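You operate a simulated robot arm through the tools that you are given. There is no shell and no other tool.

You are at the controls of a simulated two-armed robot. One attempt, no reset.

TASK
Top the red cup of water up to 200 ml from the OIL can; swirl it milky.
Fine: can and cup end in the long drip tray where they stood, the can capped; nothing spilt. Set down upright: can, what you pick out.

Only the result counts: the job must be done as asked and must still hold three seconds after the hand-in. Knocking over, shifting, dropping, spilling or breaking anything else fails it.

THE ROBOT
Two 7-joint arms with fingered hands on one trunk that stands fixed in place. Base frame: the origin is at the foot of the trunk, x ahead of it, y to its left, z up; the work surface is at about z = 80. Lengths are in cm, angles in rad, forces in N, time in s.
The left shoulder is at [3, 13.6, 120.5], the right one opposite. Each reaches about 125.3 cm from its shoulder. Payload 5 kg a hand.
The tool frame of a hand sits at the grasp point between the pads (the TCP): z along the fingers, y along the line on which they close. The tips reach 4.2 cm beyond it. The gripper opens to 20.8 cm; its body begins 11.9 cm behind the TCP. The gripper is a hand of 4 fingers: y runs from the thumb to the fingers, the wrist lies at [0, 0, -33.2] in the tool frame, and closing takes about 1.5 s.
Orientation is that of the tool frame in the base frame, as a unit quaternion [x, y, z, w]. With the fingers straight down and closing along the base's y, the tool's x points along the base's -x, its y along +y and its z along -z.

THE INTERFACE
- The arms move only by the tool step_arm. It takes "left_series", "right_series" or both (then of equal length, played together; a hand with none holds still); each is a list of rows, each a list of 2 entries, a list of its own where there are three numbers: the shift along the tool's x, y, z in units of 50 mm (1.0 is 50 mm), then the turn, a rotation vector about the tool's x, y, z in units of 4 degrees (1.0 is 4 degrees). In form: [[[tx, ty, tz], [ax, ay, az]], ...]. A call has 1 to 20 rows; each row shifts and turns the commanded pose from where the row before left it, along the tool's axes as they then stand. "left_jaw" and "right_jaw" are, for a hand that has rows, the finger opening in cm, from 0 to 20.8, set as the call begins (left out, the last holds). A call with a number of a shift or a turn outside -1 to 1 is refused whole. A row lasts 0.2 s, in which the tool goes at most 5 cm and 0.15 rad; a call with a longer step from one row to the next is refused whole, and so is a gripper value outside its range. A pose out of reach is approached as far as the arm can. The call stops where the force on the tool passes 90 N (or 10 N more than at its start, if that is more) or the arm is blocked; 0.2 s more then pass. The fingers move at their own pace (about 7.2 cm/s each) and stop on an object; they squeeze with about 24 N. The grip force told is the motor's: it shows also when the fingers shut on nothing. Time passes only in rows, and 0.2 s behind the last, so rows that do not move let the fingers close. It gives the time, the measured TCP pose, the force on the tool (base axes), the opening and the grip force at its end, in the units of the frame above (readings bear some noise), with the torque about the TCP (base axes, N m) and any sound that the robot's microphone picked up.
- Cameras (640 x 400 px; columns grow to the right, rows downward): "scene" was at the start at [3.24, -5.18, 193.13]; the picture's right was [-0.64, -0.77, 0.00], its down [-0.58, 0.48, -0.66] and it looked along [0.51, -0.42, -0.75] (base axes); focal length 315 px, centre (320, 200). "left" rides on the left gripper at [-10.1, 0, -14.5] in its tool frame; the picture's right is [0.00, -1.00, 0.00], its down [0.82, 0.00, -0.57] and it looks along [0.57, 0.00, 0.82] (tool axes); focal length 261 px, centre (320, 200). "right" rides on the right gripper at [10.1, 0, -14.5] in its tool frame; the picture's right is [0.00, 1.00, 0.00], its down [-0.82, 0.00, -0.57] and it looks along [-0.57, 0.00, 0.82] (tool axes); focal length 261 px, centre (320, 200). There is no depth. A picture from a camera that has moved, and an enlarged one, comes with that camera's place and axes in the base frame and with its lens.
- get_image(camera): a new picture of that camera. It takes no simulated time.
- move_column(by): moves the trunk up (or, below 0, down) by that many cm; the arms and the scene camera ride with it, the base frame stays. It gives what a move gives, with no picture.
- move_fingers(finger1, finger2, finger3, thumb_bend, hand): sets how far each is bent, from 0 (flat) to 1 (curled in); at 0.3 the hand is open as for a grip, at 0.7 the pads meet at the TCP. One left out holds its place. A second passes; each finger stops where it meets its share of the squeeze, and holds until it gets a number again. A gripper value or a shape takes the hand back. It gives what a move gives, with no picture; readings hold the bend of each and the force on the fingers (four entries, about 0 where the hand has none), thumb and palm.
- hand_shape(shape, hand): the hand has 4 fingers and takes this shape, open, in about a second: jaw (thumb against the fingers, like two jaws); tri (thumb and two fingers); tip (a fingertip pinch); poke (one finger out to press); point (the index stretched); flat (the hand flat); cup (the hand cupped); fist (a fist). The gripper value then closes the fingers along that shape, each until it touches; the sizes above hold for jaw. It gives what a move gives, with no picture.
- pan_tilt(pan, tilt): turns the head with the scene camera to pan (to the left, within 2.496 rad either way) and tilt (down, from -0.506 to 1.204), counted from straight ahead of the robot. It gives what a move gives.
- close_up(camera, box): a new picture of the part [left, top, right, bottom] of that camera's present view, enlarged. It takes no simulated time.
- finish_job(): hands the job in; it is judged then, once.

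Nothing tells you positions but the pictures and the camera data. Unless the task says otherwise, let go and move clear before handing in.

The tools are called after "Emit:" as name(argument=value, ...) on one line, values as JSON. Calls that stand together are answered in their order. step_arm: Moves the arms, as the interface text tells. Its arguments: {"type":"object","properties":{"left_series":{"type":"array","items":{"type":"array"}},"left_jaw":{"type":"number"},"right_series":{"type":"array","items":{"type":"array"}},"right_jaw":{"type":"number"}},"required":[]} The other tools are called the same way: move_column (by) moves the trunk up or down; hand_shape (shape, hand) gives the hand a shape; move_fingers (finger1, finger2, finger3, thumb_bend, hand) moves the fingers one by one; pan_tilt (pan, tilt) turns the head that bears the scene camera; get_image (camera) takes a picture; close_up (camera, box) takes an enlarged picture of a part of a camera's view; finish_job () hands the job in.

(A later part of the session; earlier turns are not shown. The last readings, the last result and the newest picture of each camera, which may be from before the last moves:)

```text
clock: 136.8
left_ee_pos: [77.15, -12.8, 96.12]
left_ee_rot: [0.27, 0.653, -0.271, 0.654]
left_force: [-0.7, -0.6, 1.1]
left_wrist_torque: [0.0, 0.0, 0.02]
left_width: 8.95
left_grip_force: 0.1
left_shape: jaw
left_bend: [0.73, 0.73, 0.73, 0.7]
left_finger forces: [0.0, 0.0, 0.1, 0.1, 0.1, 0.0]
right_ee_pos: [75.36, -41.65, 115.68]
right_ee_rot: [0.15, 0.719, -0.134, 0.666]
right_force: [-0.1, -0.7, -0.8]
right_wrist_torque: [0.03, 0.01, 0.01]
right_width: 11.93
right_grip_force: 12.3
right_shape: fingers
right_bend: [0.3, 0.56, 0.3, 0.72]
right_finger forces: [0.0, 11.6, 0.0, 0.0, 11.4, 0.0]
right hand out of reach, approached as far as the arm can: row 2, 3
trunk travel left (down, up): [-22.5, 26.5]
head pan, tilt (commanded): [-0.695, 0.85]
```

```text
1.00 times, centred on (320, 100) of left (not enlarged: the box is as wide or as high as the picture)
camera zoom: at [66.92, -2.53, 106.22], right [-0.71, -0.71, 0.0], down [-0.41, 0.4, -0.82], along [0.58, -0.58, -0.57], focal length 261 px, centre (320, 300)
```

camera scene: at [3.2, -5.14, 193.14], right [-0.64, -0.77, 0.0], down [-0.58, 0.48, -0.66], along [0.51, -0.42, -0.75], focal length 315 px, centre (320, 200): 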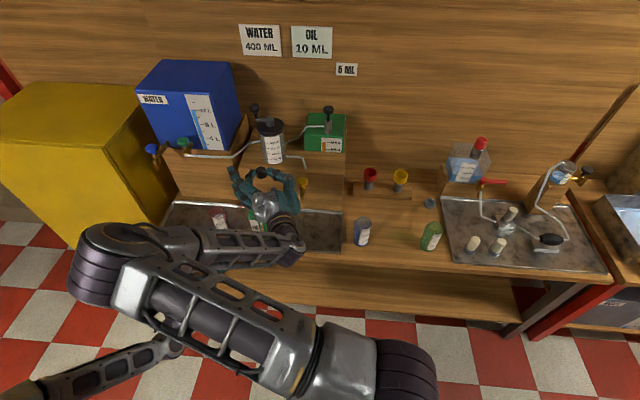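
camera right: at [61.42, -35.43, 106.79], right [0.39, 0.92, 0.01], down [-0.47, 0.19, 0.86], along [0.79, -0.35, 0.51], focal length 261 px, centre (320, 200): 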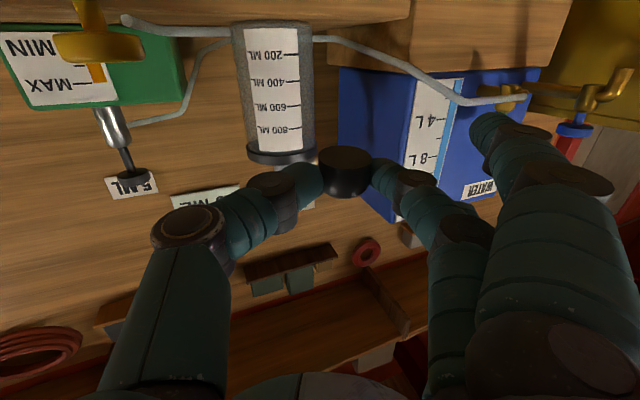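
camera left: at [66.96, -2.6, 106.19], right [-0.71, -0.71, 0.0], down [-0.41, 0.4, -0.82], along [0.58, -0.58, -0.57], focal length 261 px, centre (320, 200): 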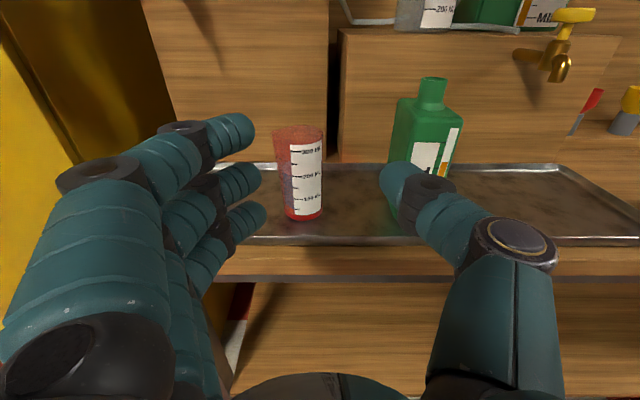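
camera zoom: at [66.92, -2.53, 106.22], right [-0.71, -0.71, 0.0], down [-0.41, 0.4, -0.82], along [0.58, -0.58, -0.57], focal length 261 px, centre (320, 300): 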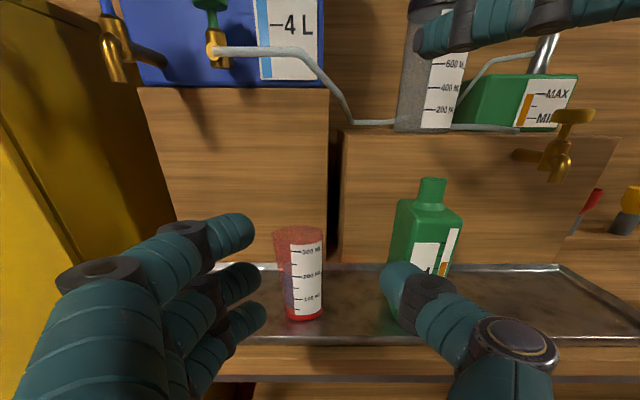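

The right arm changed its elbow posture on the way, but the cap is still held and the hand is nearly horizontal (about 4.5° short). I'll level it and check the cap.

Emit:
step_arm(right_series=[[[0, 0, 0], [0, -0.6, 0]], [[0, 0, 0], [0, -0.53, 0]], [[0, 0, 0], [0, 0, 0]]])

Emit:
get_image(camera="right")

Emit:
close_up(camera="right", box=[260, 110, 440, 230])

Emit:
close_up(camera="scene", box=[210, 140, 320, 250])

```text
clock: 137.6
left_ee_pos: [77.05, -12.88, 96.02]
left_ee_rot: [0.272, 0.653, -0.272, 0.653]
left_force: [0.4, -0.1, 0.6]
left_wrist_torque: [0.02, 0.02, 0.01]
left_width: 8.98
left_grip_force: 0.1
left_shape: jaw
left_bend: [0.73, 0.73, 0.73, 0.7]
left_finger forces: [0.0, 0.0, 0.0, 0.0, 0.1, 0.1]
right_ee_pos: [75.51, -41.62, 115.63]
right_ee_rot: [0.145, 0.692, -0.14, 0.693]
right_force: [0.0, -0.3, -0.3]
right_wrist_torque: [-0.05, 0.0, -0.03]
right_width: 11.9
right_grip_force: 11.6
right_shape: fingers
right_bend: [0.3, 0.56, 0.3, 0.72]
right_finger forces: [0.0, 11.5, 0.0, 0.0, 11.4, 0.1]
trunk travel left (down, up): [-22.5, 26.5]
head pan, tilt (commanded): [-0.695, 0.85]
```

```text
taken
camera right: at [62.11, -35.72, 105.62], right [0.39, 0.92, 0.01], down [-0.53, 0.22, 0.82], along [0.75, -0.33, 0.57], focal length 261 px, centre (320, 200)
```

right: 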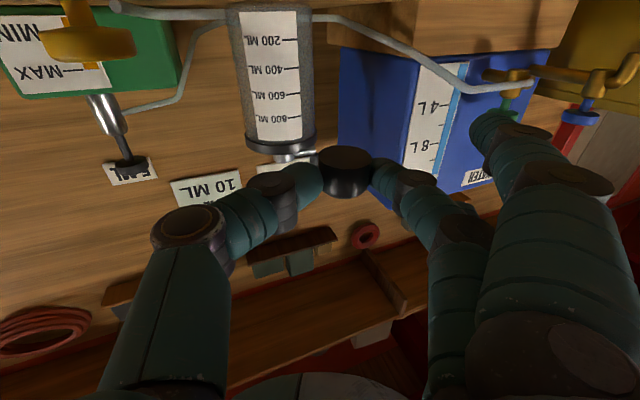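

```text
3.33 times, centred on (350, 170) of right
camera zoom: at [62.11, -35.72, 105.62], right [0.39, 0.92, 0.01], down [-0.53, 0.22, 0.82], along [0.75, -0.33, 0.57], focal length 869 px, centre (220, 300)
```

zoom: 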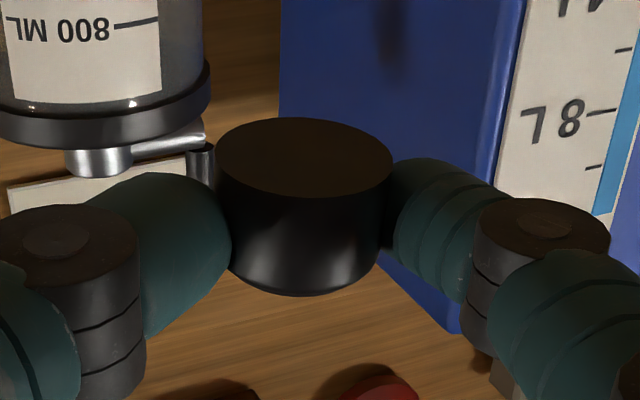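

```text
3.64 times, centred on (265, 195) of scene
camera zoom: at [3.23, -5.15, 193.13], right [-0.64, -0.77, 0.0], down [-0.58, 0.48, -0.66], along [0.51, -0.42, -0.75], focal length 1146 px, centre (520, 218)
```

zoom: 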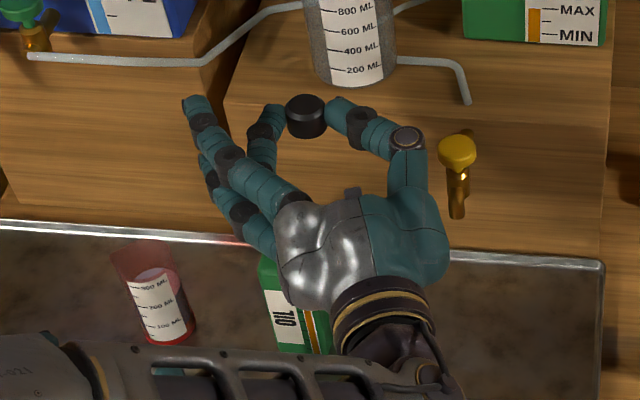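

The hand is level and the cap is upright, chamfered top up. Because the right elbow swung over to the left, I need to check both arms' clearance before descending. I'll turn the head to look.

Emit:
pan_tilt(pan=-0.1, tilt=1.1)

Emit:
get_image(camera="scene")

Emit:
close_up(camera="left", box=[0, 0, 640, 10])

```text
clock: 138.6
left_ee_pos: [77.13, -12.9, 96.06]
left_ee_rot: [0.271, 0.653, -0.271, 0.653]
left_force: [0.7, -0.2, 0.1]
left_wrist_torque: [-0.04, 0.0, -0.02]
left_width: 8.98
left_grip_force: 0.0
left_shape: jaw
left_bend: [0.73, 0.73, 0.73, 0.7]
left_finger forces: [0.0, 0.0, 0.1, 0.0, 0.1, 0.0]
right_ee_pos: [75.48, -41.62, 115.63]
right_ee_rot: [0.144, 0.692, -0.14, 0.693]
right_force: [0.2, 0.4, 0.1]
right_wrist_torque: [-0.02, -0.01, 0.01]
right_width: 11.93
right_grip_force: 11.6
right_shape: fingers
right_bend: [0.3, 0.56, 0.3, 0.72]
right_finger forces: [0.0, 11.5, 0.0, 0.1, 11.4, 0.2]
trunk travel left (down, up): [-22.5, 26.5]
head pan, tilt (commanded): [-0.099, 1.1]
```

```text
taken
camera scene: at [3.53, -0.78, 191.36], right [-0.1, -0.99, 0.0], down [-0.89, 0.09, -0.45], along [0.45, -0.05, -0.89], focal length 315 px, centre (320, 200)
```

scene: 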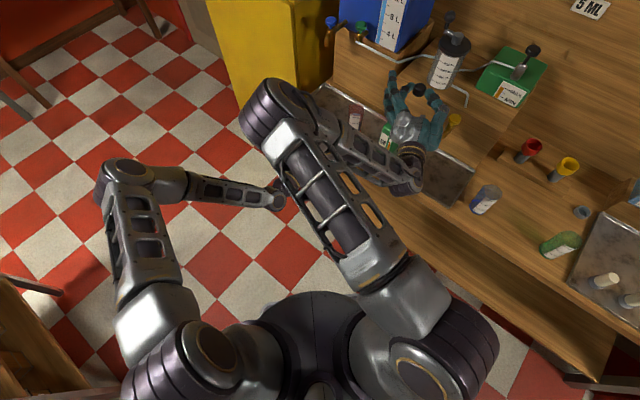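

```text
1.00 times, centred on (320, 5) of left (not enlarged: the box is as wide or as high as the picture)
camera zoom: at [66.95, -2.55, 106.2], right [-0.71, -0.71, 0.0], down [-0.41, 0.4, -0.82], along [0.58, -0.58, -0.57], focal length 261 px, centre (320, 395)
```

zoom: 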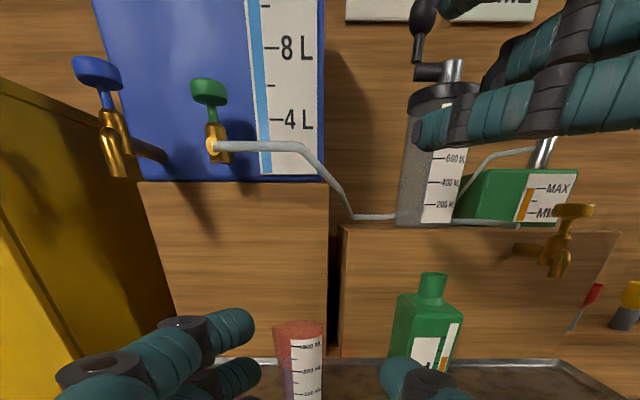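

The right elbow is high (about z≈147), well above the left hand, so descending is safe. I'll turn the head back and shift the cap over the neck at the current height.

Emit:
pan_tilt(pan=-0.5, tilt=0.8)

Emit:
step_arm(right_series=[[[0, 0.243, 0.102], [0, 0, 0]], [[0, 0.243, 0.102], [0, 0, 0]], [[0, 0.242, 0.102], [0, 0, 0]], [[0.2, 0, 0], [0, 0, 0]], [[0.3, 0, 0], [0, 0, 0]], [[0.3, 0, 0], [0, 0, 0]], [[0.3, 0, 0], [0, 0, 0]], [[0.3, 0, 0], [0, 0, 0]], [[0, 0, 0], [0, 0, 0]]])

Emit:
get_image(camera="scene")

Emit:
close_up(camera="left", box=[0, 0, 640, 200])

```text
clock: 139.5
left_ee_pos: [77.18, -12.83, 96.08]
left_ee_rot: [0.271, 0.654, -0.271, 0.653]
left_force: [-0.8, 0.5, 0.5]
left_wrist_torque: [0.01, -0.03, 0.02]
left_width: 8.97
left_grip_force: 0.0
left_shape: jaw
left_bend: [0.73, 0.73, 0.73, 0.7]
left_finger forces: [0.0, 0.1, 0.1, 0.0, 0.0, 0.0]
right_ee_pos: [75.49, -41.64, 115.64]
right_ee_rot: [0.145, 0.692, -0.14, 0.693]
right_force: [0.5, 0.2, -0.3]
right_wrist_torque: [0.0, 0.02, -0.01]
right_width: 11.9
right_grip_force: 11.4
right_shape: fingers
right_bend: [0.3, 0.56, 0.3, 0.72]
right_finger forces: [0.0, 11.6, 0.0, 0.0, 11.4, 0.0]
trunk travel left (down, up): [-22.5, 26.5]
head pan, tilt (commanded): [-0.499, 0.799]
```

```text
clock: 141.5
left_ee_pos: [77.07, -12.84, 96.14]
left_ee_rot: [0.271, 0.653, -0.271, 0.653]
left_force: [-0.6, 0.4, 0.4]
left_wrist_torque: [0.02, 0.02, 0.01]
left_width: 8.95
left_grip_force: 0.1
left_shape: jaw
left_bend: [0.73, 0.73, 0.73, 0.7]
left_finger forces: [0.0, 0.0, 0.0, 0.0, 0.0, 0.1]
right_ee_pos: [78.3, -38.93, 108.58]
right_ee_rot: [0.144, 0.692, -0.14, 0.693]
right_force: [0.4, 0.4, -0.2]
right_wrist_torque: [-0.02, 0.04, -0.02]
right_width: 11.95
right_grip_force: 11.6
right_shape: fingers
right_bend: [0.3, 0.56, 0.3, 0.72]
right_finger forces: [0.0, 11.7, 0.0, 0.0, 11.5, 0.0]
trunk travel left (down, up): [-22.5, 26.5]
head pan, tilt (commanded): [-0.499, 0.799]
```

```text
taken
camera scene: at [4.3, -3.99, 193.54], right [-0.48, -0.88, 0.0], down [-0.63, 0.34, -0.7], along [0.61, -0.33, -0.72], focal length 315 px, centre (320, 200)
```

scene: 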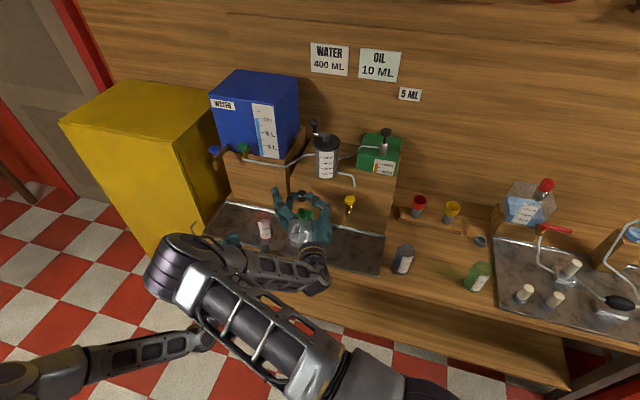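

```text
1.00 times, centred on (320, 100) of left (not enlarged: the box is as wide or as high as the picture)
camera zoom: at [66.93, -2.53, 106.21], right [-0.71, -0.71, 0.0], down [-0.41, 0.4, -0.82], along [0.58, -0.58, -0.57], focal length 261 px, centre (320, 300)
```

zoom: 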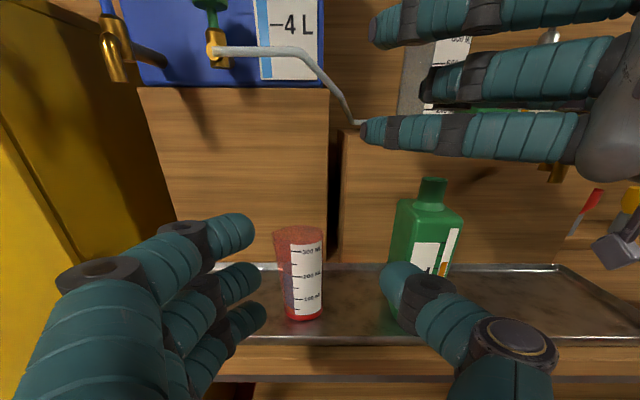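

Emit:
close_up(camera="scene", box=[265, 170, 345, 250])

Emit:
close_up(camera="left", box=[360, 0, 520, 100])

Emit:
get_image(camera="right")

```text
5.00 times, centred on (305, 210) of scene
camera zoom: at [4.3, -3.99, 193.54], right [-0.48, -0.88, 0.0], down [-0.63, 0.34, -0.7], along [0.61, -0.33, -0.72], focal length 1575 px, centre (395, 150)
```

zoom: 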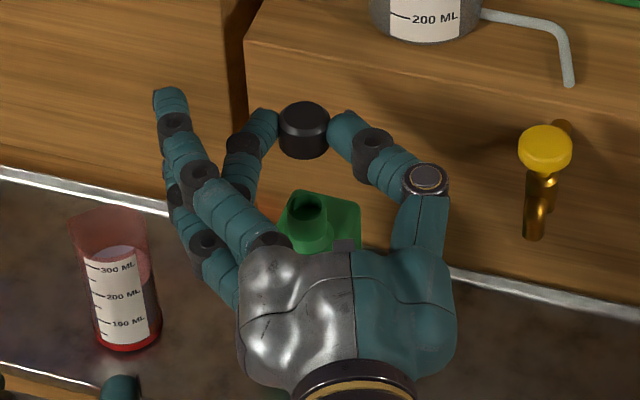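

```text
4.00 times, centred on (440, 50) of left
camera zoom: at [66.93, -2.53, 106.21], right [-0.71, -0.71, 0.0], down [-0.41, 0.4, -0.82], along [0.58, -0.58, -0.57], focal length 1043 px, centre (-160, 800)
```

zoom: 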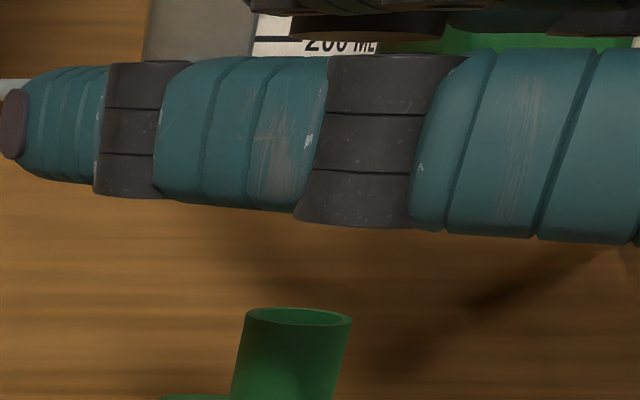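

```text
taken
camera right: at [64.92, -32.92, 98.69], right [0.39, 0.92, 0.01], down [-0.53, 0.22, 0.82], along [0.75, -0.33, 0.57], focal length 261 px, centre (320, 200)
```

right: 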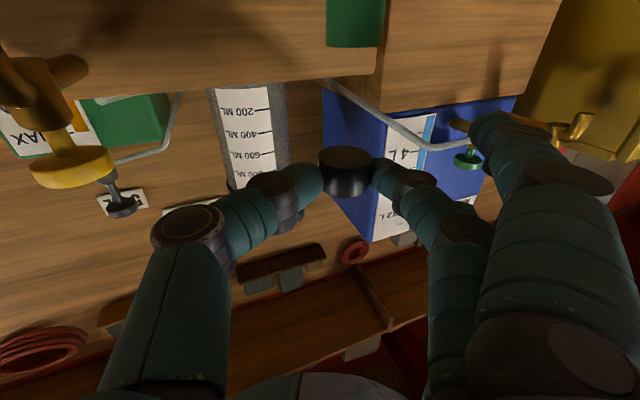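

The scene view shows cap and neck nicely: they line up within about 2–3 mm. I'll make a tiny correction and descend to about 1 cm above the neck.

Emit:
step_arm(right_series=[[[0.1, 0.024, -0.03], [0, 0, 0]], [[0.25, 0, 0], [0, 0, 0]], [[0.25, 0, 0], [0, 0, 0]], [[0.25, 0, 0], [0, 0, 0]], [[0.25, 0, 0], [0, 0, 0]], [[0.1, 0, 0], [0, 0, 0]], [[0, 0, 0], [0, 0, 0]]])

Emit:
close_up(camera="scene", box=[275, 180, 335, 240])

Emit:
close_up(camera="right", box=[260, 60, 440, 220])

Emit:
close_up(camera="left", box=[340, 0, 520, 110])

```text
clock: 143.1
left_ee_pos: [77.2, -12.7, 96.06]
left_ee_rot: [0.271, 0.653, -0.272, 0.653]
left_force: [-0.8, -0.6, 0.1]
left_wrist_torque: [-0.02, -0.01, 0.01]
left_width: 9.0
left_grip_force: 0.1
left_shape: jaw
left_bend: [0.73, 0.73, 0.73, 0.7]
left_finger forces: [0.0, 0.1, 0.1, 0.1, 0.0, 0.0]
right_ee_pos: [78.29, -38.63, 102.73]
right_ee_rot: [0.145, 0.692, -0.139, 0.693]
right_force: [-0.5, 0.1, -0.3]
right_wrist_torque: [0.0, 0.03, 0.03]
right_width: 11.92
right_grip_force: 11.1
right_shape: fingers
right_bend: [0.3, 0.56, 0.3, 0.72]
right_finger forces: [0.0, 11.6, 0.1, 0.0, 11.5, 0.0]
trunk travel left (down, up): [-22.5, 26.5]
head pan, tilt (commanded): [-0.499, 0.799]
```

```text
6.67 times, centred on (305, 210) of scene
camera zoom: at [4.33, -4.01, 193.53], right [-0.48, -0.88, 0.0], down [-0.63, 0.34, -0.7], along [0.61, -0.33, -0.72], focal length 2100 px, centre (420, 133)
```

zoom: 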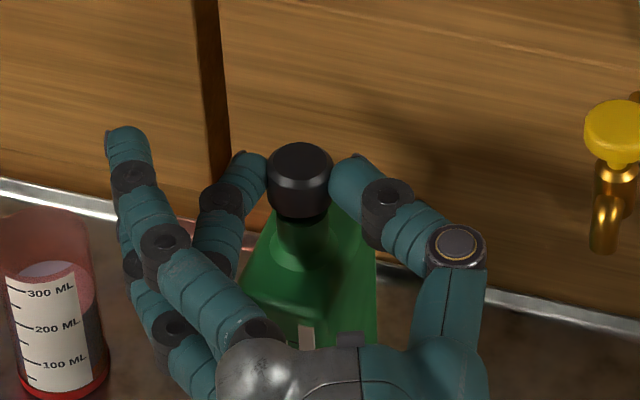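

```text
2.50 times, centred on (350, 140) of right
camera zoom: at [64.93, -32.71, 92.66], right [0.39, 0.92, 0.01], down [-0.53, 0.22, 0.82], along [0.75, -0.33, 0.57], focal length 652 px, centre (245, 350)
```

zoom: 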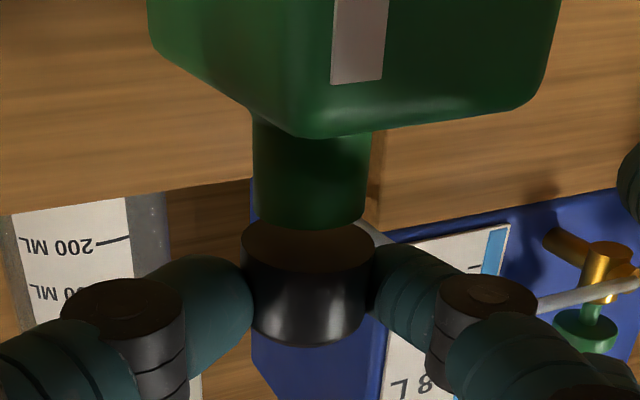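

```text
3.56 times, centred on (430, 55) of left
camera zoom: at [66.95, -2.54, 106.2], right [-0.71, -0.71, 0.0], down [-0.41, 0.4, -0.82], along [0.58, -0.58, -0.57], focal length 927 px, centre (-71, 716)
```

zoom: 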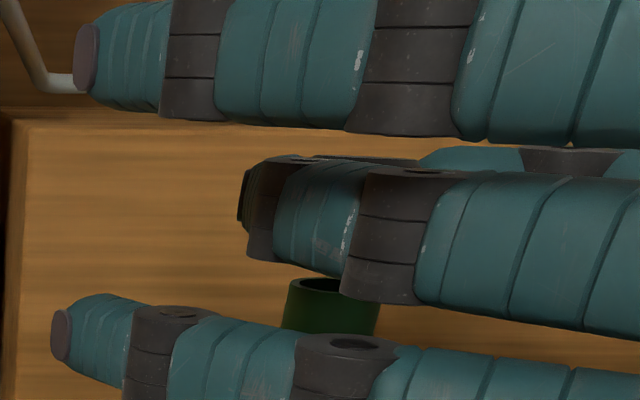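

Cap and neck are aligned (within ~1–2 mm in the hand's view), with about 1.2 cm to go. I'll lower gently.

Emit:
step_arm(right_series=[[[0.05, 0, 0], [0, 0, 0]], [[0.05, 0, 0], [0, 0, 0]], [[0.05, 0, 0], [0, 0, 0]], [[0.05, 0, 0], [0, 0, 0]], [[0, 0, 0], [0, 0, 0]]])

Emit:
close_up(camera="right", box=[260, 60, 440, 220])

Emit:
close_up(camera="scene", box=[285, 190, 325, 230])

```text
clock: 144.3
left_ee_pos: [77.17, -12.95, 96.02]
left_ee_rot: [0.271, 0.653, -0.271, 0.653]
left_force: [0.7, 0.3, 0.9]
left_wrist_torque: [0.0, 0.0, -0.02]
left_width: 8.98
left_grip_force: 0.1
left_shape: jaw
left_bend: [0.73, 0.73, 0.73, 0.7]
left_finger forces: [0.0, 0.0, 0.1, 0.0, 0.0, 0.1]
right_ee_pos: [78.3, -38.61, 101.53]
right_ee_rot: [0.144, 0.692, -0.139, 0.693]
right_force: [-0.6, 0.1, 0.1]
right_wrist_torque: [-0.02, 0.02, -0.01]
right_width: 11.94
right_grip_force: 12.2
right_shape: fingers
right_bend: [0.3, 0.56, 0.3, 0.72]
right_finger forces: [0.0, 11.7, 0.0, 0.1, 11.6, 0.0]
trunk travel left (down, up): [-22.5, 26.5]
head pan, tilt (commanded): [-0.499, 0.799]
```

```text
2.50 times, centred on (350, 140) of right
camera zoom: at [64.96, -32.73, 91.62], right [0.39, 0.92, 0.01], down [-0.53, 0.22, 0.82], along [0.75, -0.33, 0.57], focal length 652 px, centre (245, 350)
```

zoom: 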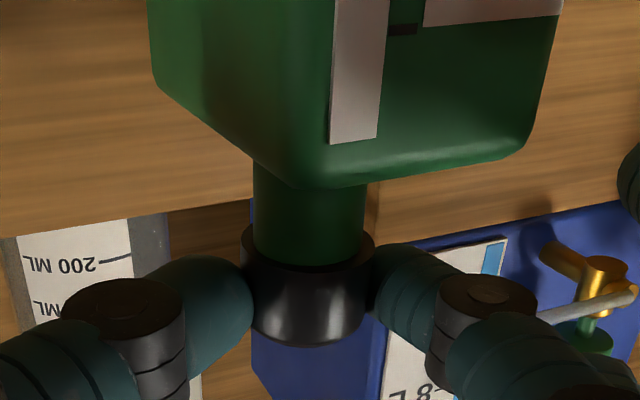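

```text
10.00 times, centred on (305, 210) of scene
camera zoom: at [4.32, -4.01, 193.53], right [-0.48, -0.88, 0.0], down [-0.63, 0.34, -0.7], along [0.61, -0.33, -0.72], focal length 3150 px, centre (470, 100)
```

zoom: 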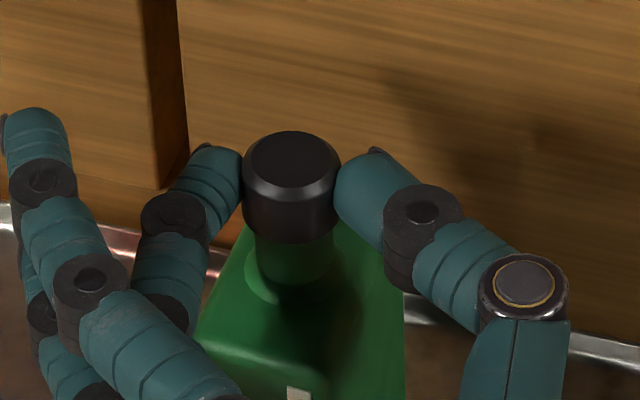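

Almost touching; still no force. I'll lower in 1–2 mm steps.

Emit:
step_arm(right_series=[[[0.03, 0, 0], [0, 0, 0]], [[0.03, 0, 0], [0, 0, 0]], [[0, 0, 0], [0, 0, 0]]])

Emit:
close_up(camera="right", box=[280, 80, 400, 200])

```text
clock: 145.1
left_ee_pos: [77.07, -12.81, 96.08]
left_ee_rot: [0.27, 0.654, -0.27, 0.653]
left_force: [0.0, 0.9, -0.1]
left_wrist_torque: [0.0, -0.04, 0.01]
left_width: 8.95
left_grip_force: 0.0
left_shape: jaw
left_bend: [0.73, 0.73, 0.73, 0.7]
left_finger forces: [0.1, 0.1, 0.0, 0.1, 0.0, 0.1]
right_ee_pos: [78.33, -38.66, 101.39]
right_ee_rot: [0.145, 0.691, -0.139, 0.694]
right_force: [1.2, -0.1, 11.1]
right_wrist_torque: [-0.11, -0.36, 0.0]
right_width: 11.91
right_grip_force: 12.5
right_shape: fingers
right_bend: [0.3, 0.56, 0.3, 0.72]
right_finger forces: [0.0, 12.2, 0.0, 0.0, 11.5, 0.1]
trunk travel left (down, up): [-22.5, 26.5]
head pan, tilt (commanded): [-0.499, 0.799]
```

```text
3.33 times, centred on (340, 140) of right
camera zoom: at [64.94, -32.7, 91.45], right [0.39, 0.92, 0.01], down [-0.53, 0.22, 0.82], along [0.75, -0.33, 0.57], focal length 869 px, centre (253, 400)
```

zoom: 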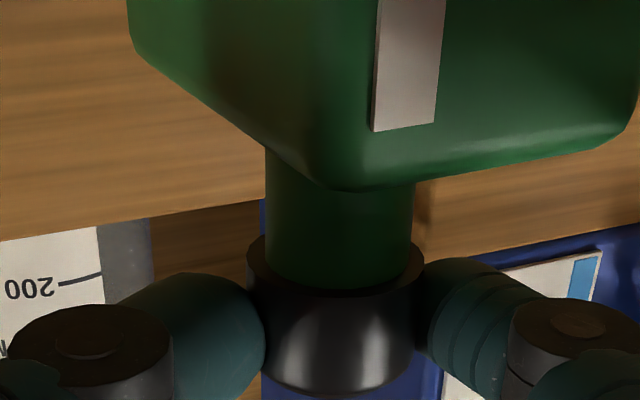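

The cap sits on the neck, aligned within 1–2 mm (11 N). I'll press a little more, listening for a snap.

Emit:
step_arm(right_series=[[[0.03, 0, 0], [0, 0, 0]], [[0, 0, 0], [0, 0, 0]]])

```text
clock: 145.7
left_ee_pos: [76.95, -12.79, 96.06]
left_ee_rot: [0.27, 0.653, -0.271, 0.654]
left_force: [-0.3, 0.7, 0.3]
left_wrist_torque: [-0.01, 0.0, 0.03]
left_width: 8.94
left_grip_force: 0.1
left_shape: jaw
left_bend: [0.73, 0.73, 0.73, 0.7]
left_finger forces: [0.0, 0.0, 0.0, 0.0, 0.0, 0.1]
right_ee_pos: [78.26, -38.58, 101.35]
right_ee_rot: [0.145, 0.691, -0.14, 0.694]
right_force: [1.3, 0.9, 17.8]
right_wrist_torque: [0.03, -0.66, 0.0]
right_width: 11.89
right_grip_force: 12.2
right_shape: fingers
right_bend: [0.3, 0.56, 0.3, 0.73]
right_finger forces: [0.0, 12.4, 0.0, 0.0, 11.5, 0.2]
trunk travel left (down, up): [-22.5, 26.5]
head pan, tilt (commanded): [-0.499, 0.799]
```

Emit:
step_arm(right_series=[[[0.04, 0, 0], [0, 0, 0]], [[0.04, 0, 0], [0, 0, 0]], [[0, 0, 0], [0, 0, 0]]])

Emit:
close_up(camera="right", box=[280, 80, 400, 200])

Emit:
close_up(camera="scene", box=[285, 190, 325, 230])

```text
clock: 146.5
left_ee_pos: [77.03, -12.77, 96.21]
left_ee_rot: [0.271, 0.653, -0.271, 0.654]
left_force: [-0.1, 0.0, -0.8]
left_wrist_torque: [-0.03, 0.01, 0.02]
left_width: 8.96
left_grip_force: 0.0
left_shape: jaw
left_bend: [0.73, 0.73, 0.73, 0.7]
left_finger forces: [0.0, 0.0, 0.1, 0.0, 0.1, 0.1]
right_ee_pos: [78.21, -38.72, 100.72]
right_ee_rot: [0.145, 0.692, -0.14, 0.693]
right_force: [-1.3, 0.9, 10.5]
right_wrist_torque: [0.0, -0.37, 0.08]
right_width: 11.81
right_grip_force: 12.3
right_shape: fingers
right_bend: [0.3, 0.56, 0.3, 0.73]
right_finger forces: [0.1, 12.3, 0.1, 0.1, 12.4, 0.1]
trunk travel left (down, up): [-22.5, 26.5]
head pan, tilt (commanded): [-0.499, 0.799]
```

```text
3.33 times, centred on (340, 140) of right
camera zoom: at [64.82, -32.71, 90.82], right [0.39, 0.92, 0.01], down [-0.53, 0.22, 0.82], along [0.75, -0.33, 0.57], focal length 869 px, centre (253, 400)
```

zoom: 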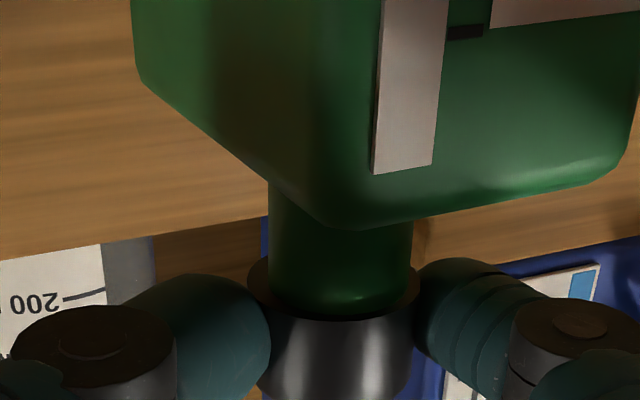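

```text
10.00 times, centred on (305, 210) of scene
camera zoom: at [4.22, -3.95, 193.53], right [-0.48, -0.88, 0.0], down [-0.63, 0.34, -0.7], along [0.61, -0.33, -0.72], focal length 3150 px, centre (470, 100)
```

zoom: 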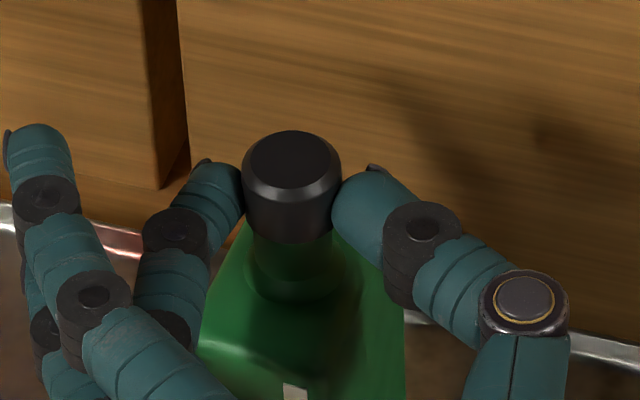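

No snap yet — the fingers slid down the cap at about 18 N, but the cap stays seated and upright on the neck. I'll unload slightly, then open thumb and finger to let it rest there.

Emit:
step_arm(right_series=[[[-0.025, 0, 0], [0, 0, 0]], [[0, 0, 0], [0, 0, 0]]])

Emit:
move_fingers(hand="right", finger2=0.5, thumb_bend=0.62)

Emit:
close_up(camera="right", box=[260, 60, 440, 220])

Emit:
close_up(camera="scene", box=[285, 190, 325, 230])

```text
clock: 147.1
left_ee_pos: [77.0, -12.79, 96.01]
left_ee_rot: [0.27, 0.653, -0.27, 0.654]
left_force: [0.4, 0.1, 0.4]
left_wrist_torque: [0.01, 0.01, -0.03]
left_width: 8.97
left_grip_force: 0.0
left_shape: jaw
left_bend: [0.73, 0.73, 0.73, 0.7]
left_finger forces: [0.0, 0.1, 0.0, 0.0, 0.0, 0.1]
right_ee_pos: [78.19, -38.61, 100.98]
right_ee_rot: [0.144, 0.693, -0.14, 0.693]
right_force: [-1.7, 1.9, 2.2]
right_wrist_torque: [0.0, -0.08, 0.03]
right_width: 11.79
right_grip_force: 12.2
right_shape: fingers
right_bend: [0.3, 0.56, 0.3, 0.73]
right_finger forces: [0.0, 12.2, 0.1, 0.0, 12.2, 0.1]
trunk travel left (down, up): [-22.5, 26.5]
head pan, tilt (commanded): [-0.499, 0.799]
```

```text
clock: 148.1
left_ee_pos: [77.13, -12.78, 96.12]
left_ee_rot: [0.27, 0.653, -0.27, 0.654]
left_force: [-0.2, 0.5, -0.1]
left_wrist_torque: [0.0, 0.01, 0.03]
left_width: 8.99
left_grip_force: 0.0
left_shape: jaw
left_bend: [0.73, 0.73, 0.73, 0.7]
left_finger forces: [0.0, 0.0, 0.0, 0.1, 0.1, 0.0]
right_ee_pos: [78.24, -38.62, 100.88]
right_ee_rot: [0.144, 0.692, -0.139, 0.693]
right_force: [0.2, -0.5, -1.2]
right_wrist_torque: [-0.03, 0.03, -0.03]
right_width: 14.07
right_grip_force: 0.0
right_shape: fingers
right_bend: [0.3, 0.5, 0.3, 0.62]
right_finger forces: [0.1, 0.0, 0.1, 0.0, 0.0, 0.0]
trunk travel left (down, up): [-22.5, 26.5]
head pan, tilt (commanded): [-0.499, 0.799]
```

```text
2.50 times, centred on (350, 140) of right
camera zoom: at [64.91, -32.73, 90.93], right [0.39, 0.92, 0.01], down [-0.53, 0.22, 0.82], along [0.75, -0.33, 0.57], focal length 652 px, centre (245, 350)
```

zoom: 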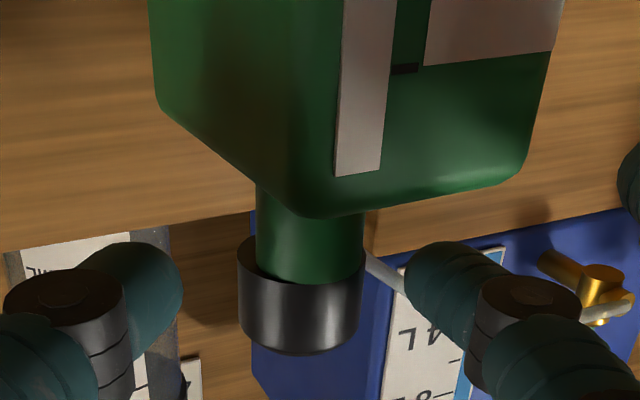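

```text
10.00 times, centred on (305, 210) of scene
camera zoom: at [4.33, -4.01, 193.53], right [-0.48, -0.88, 0.0], down [-0.63, 0.34, -0.7], along [0.61, -0.33, -0.72], focal length 3150 px, centre (470, 100)
```

zoom: 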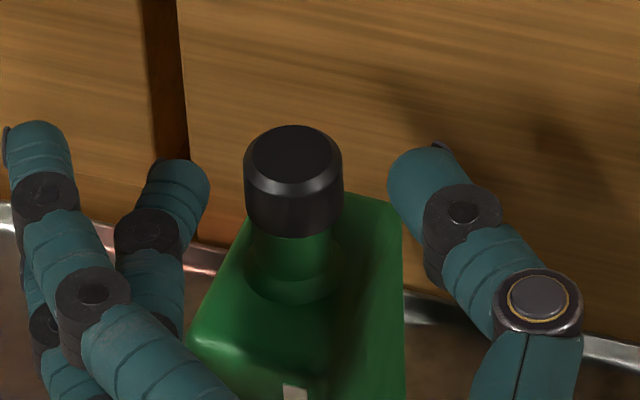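

The cap now rests on the neck, slightly off-centre (about 3 mm toward the thumb side). I'll nudge it with the thumb by moving the hand along +y, checking the gap first.

Emit:
step_arm(right_series=[[[0, 0.1, 0], [0, 0, 0]], [[0, 0.1, 0], [0, 0, 0]], [[0, 0.06, 0], [0, 0, 0]], [[0, 0, 0], [0, 0, 0]]])

Emit:
close_up(camera="right", box=[260, 80, 400, 200])

```text
clock: 149.1
left_ee_pos: [77.09, -12.94, 95.94]
left_ee_rot: [0.271, 0.653, -0.271, 0.653]
left_force: [0.2, 0.6, 0.7]
left_wrist_torque: [0.02, -0.01, 0.01]
left_width: 8.99
left_grip_force: 0.1
left_shape: jaw
left_bend: [0.73, 0.73, 0.73, 0.7]
left_finger forces: [0.1, 0.0, 0.0, 0.0, 0.1, 0.0]
right_ee_pos: [78.68, -37.4, 101.05]
right_ee_rot: [0.145, 0.692, -0.14, 0.693]
right_force: [-1.2, -0.1, -0.2]
right_wrist_torque: [-0.04, -0.03, 0.0]
right_width: 14.04
right_grip_force: 0.1
right_shape: fingers
right_bend: [0.3, 0.5, 0.3, 0.62]
right_finger forces: [0.0, 0.0, 0.1, 0.1, 0.0, 0.0]
trunk travel left (down, up): [-22.5, 26.5]
head pan, tilt (commanded): [-0.499, 0.799]
```

```text
3.33 times, centred on (330, 140) of right
camera zoom: at [65.39, -31.48, 91.0], right [0.39, 0.92, 0.01], down [-0.53, 0.22, 0.82], along [0.75, -0.33, 0.57], focal length 869 px, centre (287, 400)
```

zoom: 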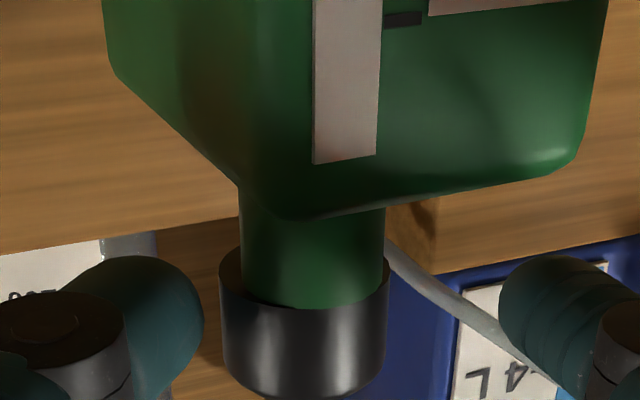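

Emit:
step_arm(right_series=[[[0, 0.03, 0], [0, 0, 0]], [[0, 0.03, 0], [0, 0, 0]], [[0, 0.03, 0], [0, 0, 0]], [[0, 0, 0], [0, 0, 0]]])

Emit:
close_up(camera="right", box=[260, 80, 400, 200])

Emit:
close_up(camera="scene", box=[285, 190, 325, 230])

```text
clock: 150.1
left_ee_pos: [77.16, -12.79, 96.1]
left_ee_rot: [0.27, 0.654, -0.27, 0.654]
left_force: [0.5, 0.1, -0.7]
left_wrist_torque: [0.01, 0.02, 0.01]
left_width: 8.97
left_grip_force: 0.1
left_shape: jaw
left_bend: [0.73, 0.73, 0.73, 0.7]
left_finger forces: [0.0, 0.1, 0.0, 0.1, 0.0, 0.0]
right_ee_pos: [78.95, -36.94, 100.9]
right_ee_rot: [0.144, 0.693, -0.139, 0.693]
right_force: [-0.3, -0.2, 0.9]
right_wrist_torque: [-0.02, 0.02, 0.0]
right_width: 14.07
right_grip_force: 0.2
right_shape: fingers
right_bend: [0.3, 0.5, 0.3, 0.62]
right_finger forces: [0.0, 0.0, 0.0, 0.0, 0.2, 0.0]
trunk travel left (down, up): [-22.5, 26.5]
head pan, tilt (commanded): [-0.499, 0.799]
```

```text
3.33 times, centred on (330, 140) of right
camera zoom: at [65.63, -31.04, 90.93], right [0.39, 0.92, 0.01], down [-0.53, 0.22, 0.82], along [0.75, -0.33, 0.57], focal length 869 px, centre (287, 400)
```

zoom: 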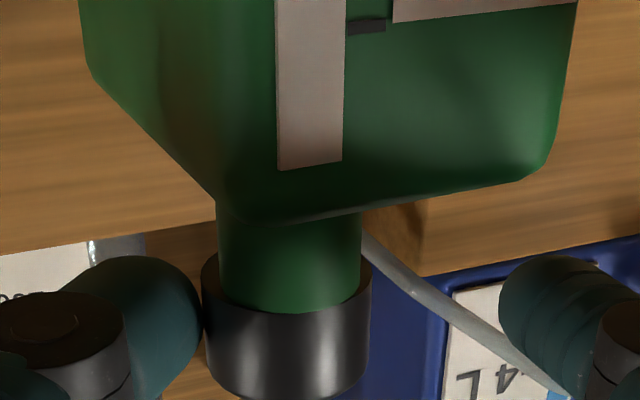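

```text
10.00 times, centred on (305, 210) of scene
camera zoom: at [4.33, -4.01, 193.53], right [-0.48, -0.88, 0.0], down [-0.63, 0.34, -0.7], along [0.61, -0.33, -0.72], focal length 3150 px, centre (470, 100)
```

zoom: 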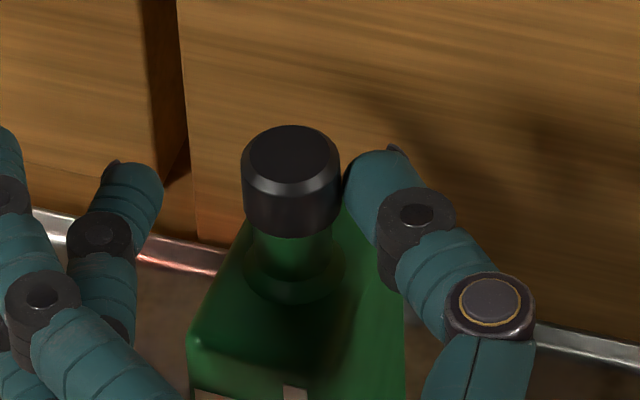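

The cap is now centred on the neck (under 1 mm off). I'll back the thumb off, rise 5 cm, close thumb and finger together, and press down on the cap's top to snap it on.

Emit:
step_arm(right_series=[[[0, -0.1, 0], [0, 0, 0]], [[0, -0.1, 0], [0, 0, 0]], [[-0.15, 0, 0], [0, 0, 0]], [[-0.3, 0, 0], [0, 0, 0]], [[-0.3, 0, 0], [0, 0, 0]], [[-0.25, 0, 0], [0, 0, 0]], [[0, 0, 0], [0, 0, 0]]])

Emit:
move_fingers(hand="right", finger2=0.7, thumb_bend=0.7)

Emit:
close_up(camera="scene", box=[275, 180, 335, 240])

Emit:
get_image(camera="right")

```text
clock: 151.7
left_ee_pos: [77.23, -12.85, 96.06]
left_ee_rot: [0.271, 0.653, -0.271, 0.654]
left_force: [-0.3, -0.4, -0.7]
left_wrist_torque: [-0.01, -0.06, 0.01]
left_width: 9.0
left_grip_force: 0.3
left_shape: jaw
left_bend: [0.73, 0.73, 0.73, 0.7]
left_finger forces: [0.0, 0.0, 0.0, 0.0, 0.1, 0.0]
right_ee_pos: [78.56, -38.01, 105.99]
right_ee_rot: [0.145, 0.692, -0.14, 0.693]
right_force: [0.3, -1.3, 0.0]
right_wrist_torque: [0.01, -0.04, -0.03]
right_width: 14.08
right_grip_force: 0.0
right_shape: fingers
right_bend: [0.3, 0.5, 0.3, 0.62]
right_finger forces: [0.0, 0.0, 0.0, 0.0, 0.1, 0.0]
trunk travel left (down, up): [-22.5, 26.5]
head pan, tilt (commanded): [-0.499, 0.799]
```

```text
clock: 152.7
left_ee_pos: [77.16, -12.71, 96.0]
left_ee_rot: [0.27, 0.654, -0.271, 0.653]
left_force: [-0.1, 0.0, -0.1]
left_wrist_torque: [-0.01, -0.01, 0.0]
left_width: 8.94
left_grip_force: 0.0
left_shape: jaw
left_bend: [0.73, 0.73, 0.73, 0.7]
left_finger forces: [0.0, 0.0, 0.0, 0.0, 0.0, 0.0]
right_ee_pos: [78.5, -38.14, 105.97]
right_ee_rot: [0.146, 0.692, -0.141, 0.693]
right_force: [-0.5, -0.2, -0.1]
right_wrist_torque: [0.02, 0.04, -0.02]
right_width: 12.25
right_grip_force: 0.0
right_shape: fingers
right_bend: [0.3, 0.7, 0.3, 0.7]
right_finger forces: [0.0, 0.1, 0.0, 0.0, 0.1, 0.0]
trunk travel left (down, up): [-22.5, 26.5]
head pan, tilt (commanded): [-0.499, 0.799]
```

```text
6.67 times, centred on (305, 210) of scene
camera zoom: at [4.32, -4.0, 193.53], right [-0.48, -0.88, 0.0], down [-0.63, 0.34, -0.7], along [0.61, -0.33, -0.72], focal length 2100 px, centre (420, 133)
```

zoom: 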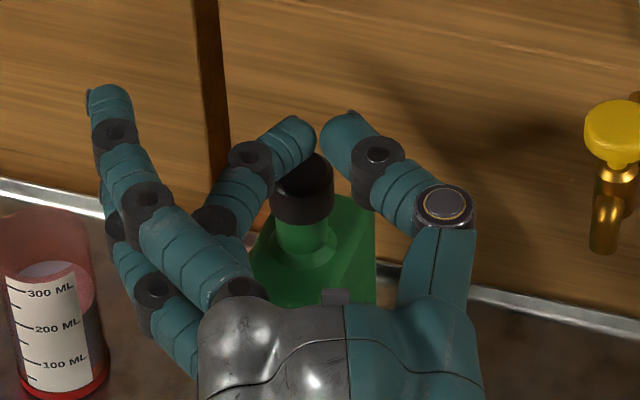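

```text
taken
camera right: at [65.22, -32.11, 96.07], right [0.39, 0.92, 0.01], down [-0.53, 0.22, 0.82], along [0.75, -0.33, 0.57], focal length 261 px, centre (320, 200)
```

right: 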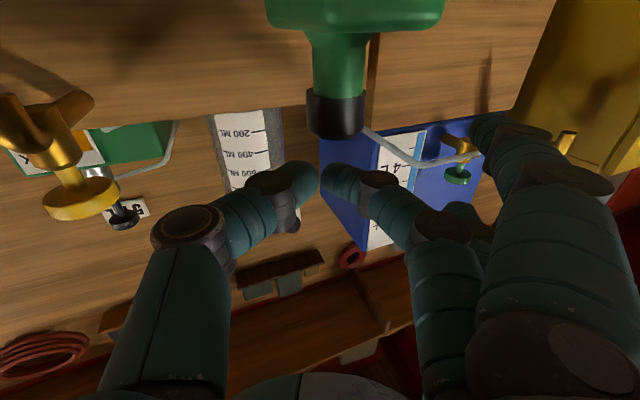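

The cap stays centred on the neck. I'll shift the closed fingertips over the cap and lower onto it.

Emit:
step_arm(right_series=[[[0, 0.1, 0.1], [0, 0, 0]], [[0, 0.1, 0.1], [0, 0, 0]], [[0.1, 0, 0], [0, 0, 0]], [[0.1, 0, 0], [0, 0, 0]], [[0.06, 0, 0], [0, 0, 0]], [[0, 0, 0], [0, 0, 0]]])

Emit:
close_up(camera="scene", box=[275, 180, 335, 240])

Emit:
close_up(camera="right", box=[240, 60, 420, 220])

```text
clock: 154.1
left_ee_pos: [77.09, -12.9, 95.96]
left_ee_rot: [0.27, 0.654, -0.271, 0.653]
left_force: [-0.2, 0.6, -0.7]
left_wrist_torque: [0.01, -0.01, -0.03]
left_width: 8.96
left_grip_force: 0.1
left_shape: jaw
left_bend: [0.73, 0.73, 0.73, 0.7]
left_finger forces: [0.1, 0.1, 0.1, 0.0, 0.1, 0.0]
right_ee_pos: [79.83, -37.35, 104.64]
right_ee_rot: [0.144, 0.692, -0.139, 0.693]
right_force: [0.0, 0.0, 0.3]
right_wrist_torque: [0.0, -0.01, 0.0]
right_width: 12.29
right_grip_force: 0.0
right_shape: fingers
right_bend: [0.3, 0.7, 0.3, 0.7]
right_finger forces: [0.0, 0.0, 0.0, 0.1, 0.0, 0.0]
trunk travel left (down, up): [-22.5, 26.5]
head pan, tilt (commanded): [-0.499, 0.799]
```

```text
6.67 times, centred on (305, 210) of scene
camera zoom: at [4.32, -4.0, 193.53], right [-0.48, -0.88, 0.0], down [-0.63, 0.34, -0.7], along [0.61, -0.33, -0.72], focal length 2100 px, centre (420, 133)
```

zoom: 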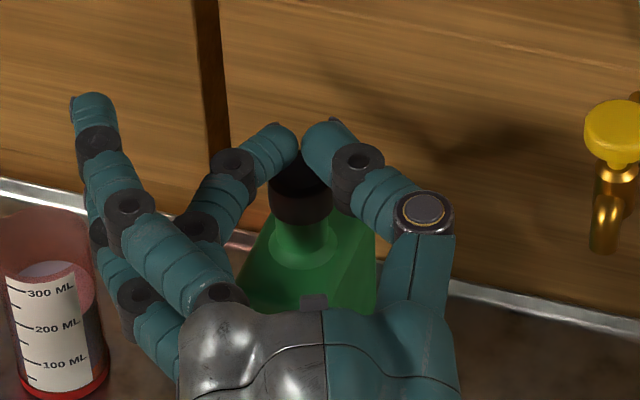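

```text
2.50 times, centred on (330, 140) of right
camera zoom: at [66.46, -31.47, 94.69], right [0.39, 0.92, 0.01], down [-0.53, 0.22, 0.82], along [0.75, -0.33, 0.57], focal length 652 px, centre (295, 350)
```

zoom: 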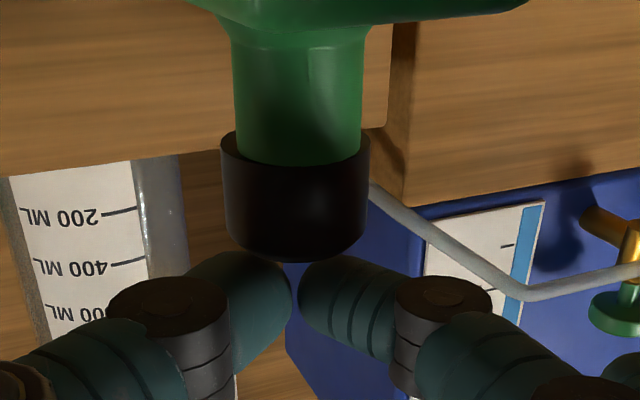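

Fingertips are right over the cap. Lowering to press.

Emit:
step_arm(right_series=[[[0.05, 0, 0], [0, 0, 0]], [[0.05, 0, 0], [0, 0, 0]], [[0.05, 0, 0], [0, 0, 0]], [[0, 0, 0], [0, 0, 0]]])

Emit:
close_up(camera="right", box=[240, 60, 420, 220])

```text
clock: 155.1
left_ee_pos: [77.19, -12.91, 96.0]
left_ee_rot: [0.27, 0.654, -0.27, 0.653]
left_force: [0.7, 0.6, -0.6]
left_wrist_torque: [-0.01, 0.0, 0.02]
left_width: 8.98
left_grip_force: 0.0
left_shape: jaw
left_bend: [0.73, 0.73, 0.73, 0.7]
left_finger forces: [0.0, 0.0, 0.0, 0.1, 0.0, 0.0]
right_ee_pos: [79.86, -37.49, 103.99]
right_ee_rot: [0.145, 0.692, -0.141, 0.693]
right_force: [0.4, -0.4, 6.9]
right_wrist_torque: [-0.17, -0.09, -0.04]
right_width: 12.24
right_grip_force: 3.3
right_shape: fingers
right_bend: [0.3, 0.7, 0.3, 0.7]
right_finger forces: [0.1, 0.0, 0.0, 0.0, 6.8, 0.0]
trunk travel left (down, up): [-22.5, 26.5]
head pan, tilt (commanded): [-0.499, 0.799]
```

```text
2.50 times, centred on (330, 140) of right
camera zoom: at [66.55, -31.54, 94.0], right [0.39, 0.92, 0.01], down [-0.53, 0.22, 0.82], along [0.75, -0.33, 0.57], focal length 652 px, centre (295, 350)
```

zoom: 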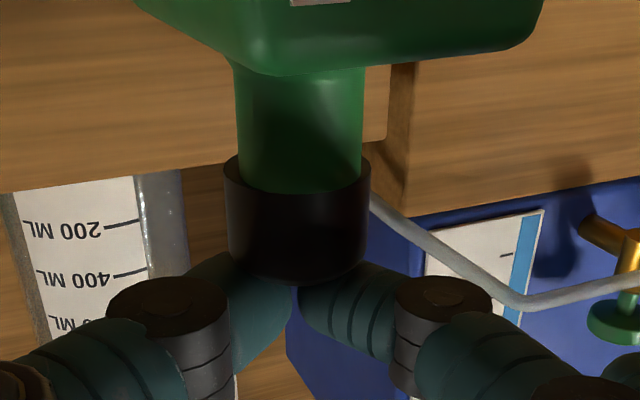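

Only the thumb touches, a bit off-centre. I'll lift slightly, shift 1.2 cm so the thumb pad is over the cap's centre, and press again.

Emit:
step_arm(right_series=[[[-0.06, 0, 0], [0, 0, 0]], [[0, 0.12, 0], [0, 0, 0]], [[0, 0.12, 0], [0, 0, 0]], [[0.06, 0, 0], [0, 0, 0]], [[0.03, 0, 0], [0, 0, 0]], [[0, 0, 0], [0, 0, 0]]])

Emit:
close_up(camera="right", box=[240, 60, 420, 220])

Emit:
close_up(camera="scene", box=[285, 190, 325, 230])

```text
clock: 156.5
left_ee_pos: [77.08, -12.88, 96.1]
left_ee_rot: [0.271, 0.653, -0.271, 0.654]
left_force: [0.3, 0.7, 0.5]
left_wrist_torque: [0.02, 0.01, -0.02]
left_width: 8.99
left_grip_force: 0.0
left_shape: jaw
left_bend: [0.73, 0.73, 0.73, 0.7]
left_finger forces: [0.0, 0.0, 0.1, 0.0, 0.0, 0.0]
right_ee_pos: [80.35, -36.3, 104.06]
right_ee_rot: [0.144, 0.691, -0.139, 0.694]
right_force: [2.0, -1.5, 14.6]
right_wrist_torque: [-0.36, -0.3, -0.01]
right_width: 12.26
right_grip_force: 7.9
right_shape: fingers
right_bend: [0.3, 0.7, 0.3, 0.7]
right_finger forces: [0.1, 0.3, 0.1, 0.0, 15.6, 0.1]
trunk travel left (down, up): [-22.5, 26.5]
head pan, tilt (commanded): [-0.499, 0.799]
```

```text
2.50 times, centred on (330, 140) of right
camera zoom: at [67.01, -30.39, 93.9], right [0.39, 0.92, 0.01], down [-0.53, 0.22, 0.82], along [0.75, -0.33, 0.57], focal length 652 px, centre (295, 350)
```

zoom: 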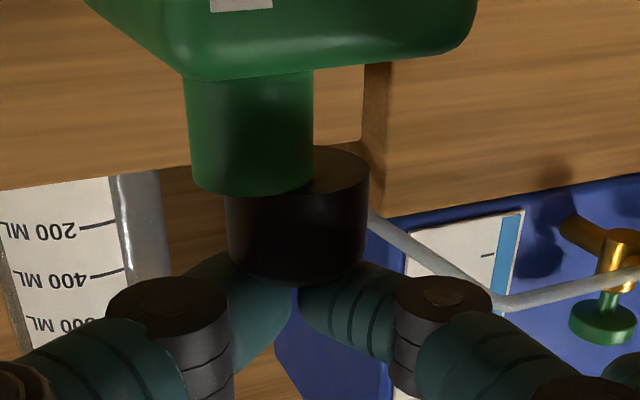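

```text
10.00 times, centred on (305, 210) of scene
camera zoom: at [4.2, -3.95, 193.55], right [-0.48, -0.88, 0.0], down [-0.63, 0.34, -0.7], along [0.61, -0.33, -0.72], focal length 3150 px, centre (470, 100)
```

zoom: 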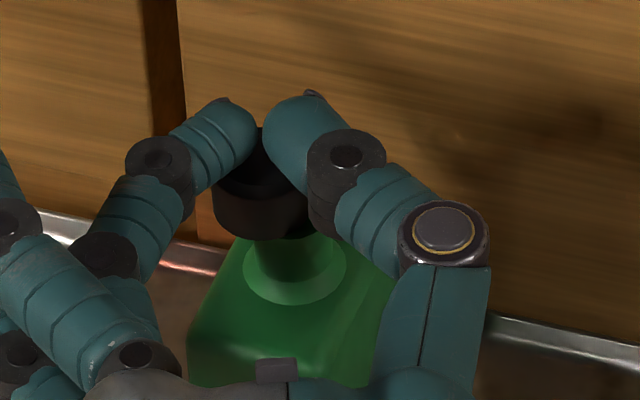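

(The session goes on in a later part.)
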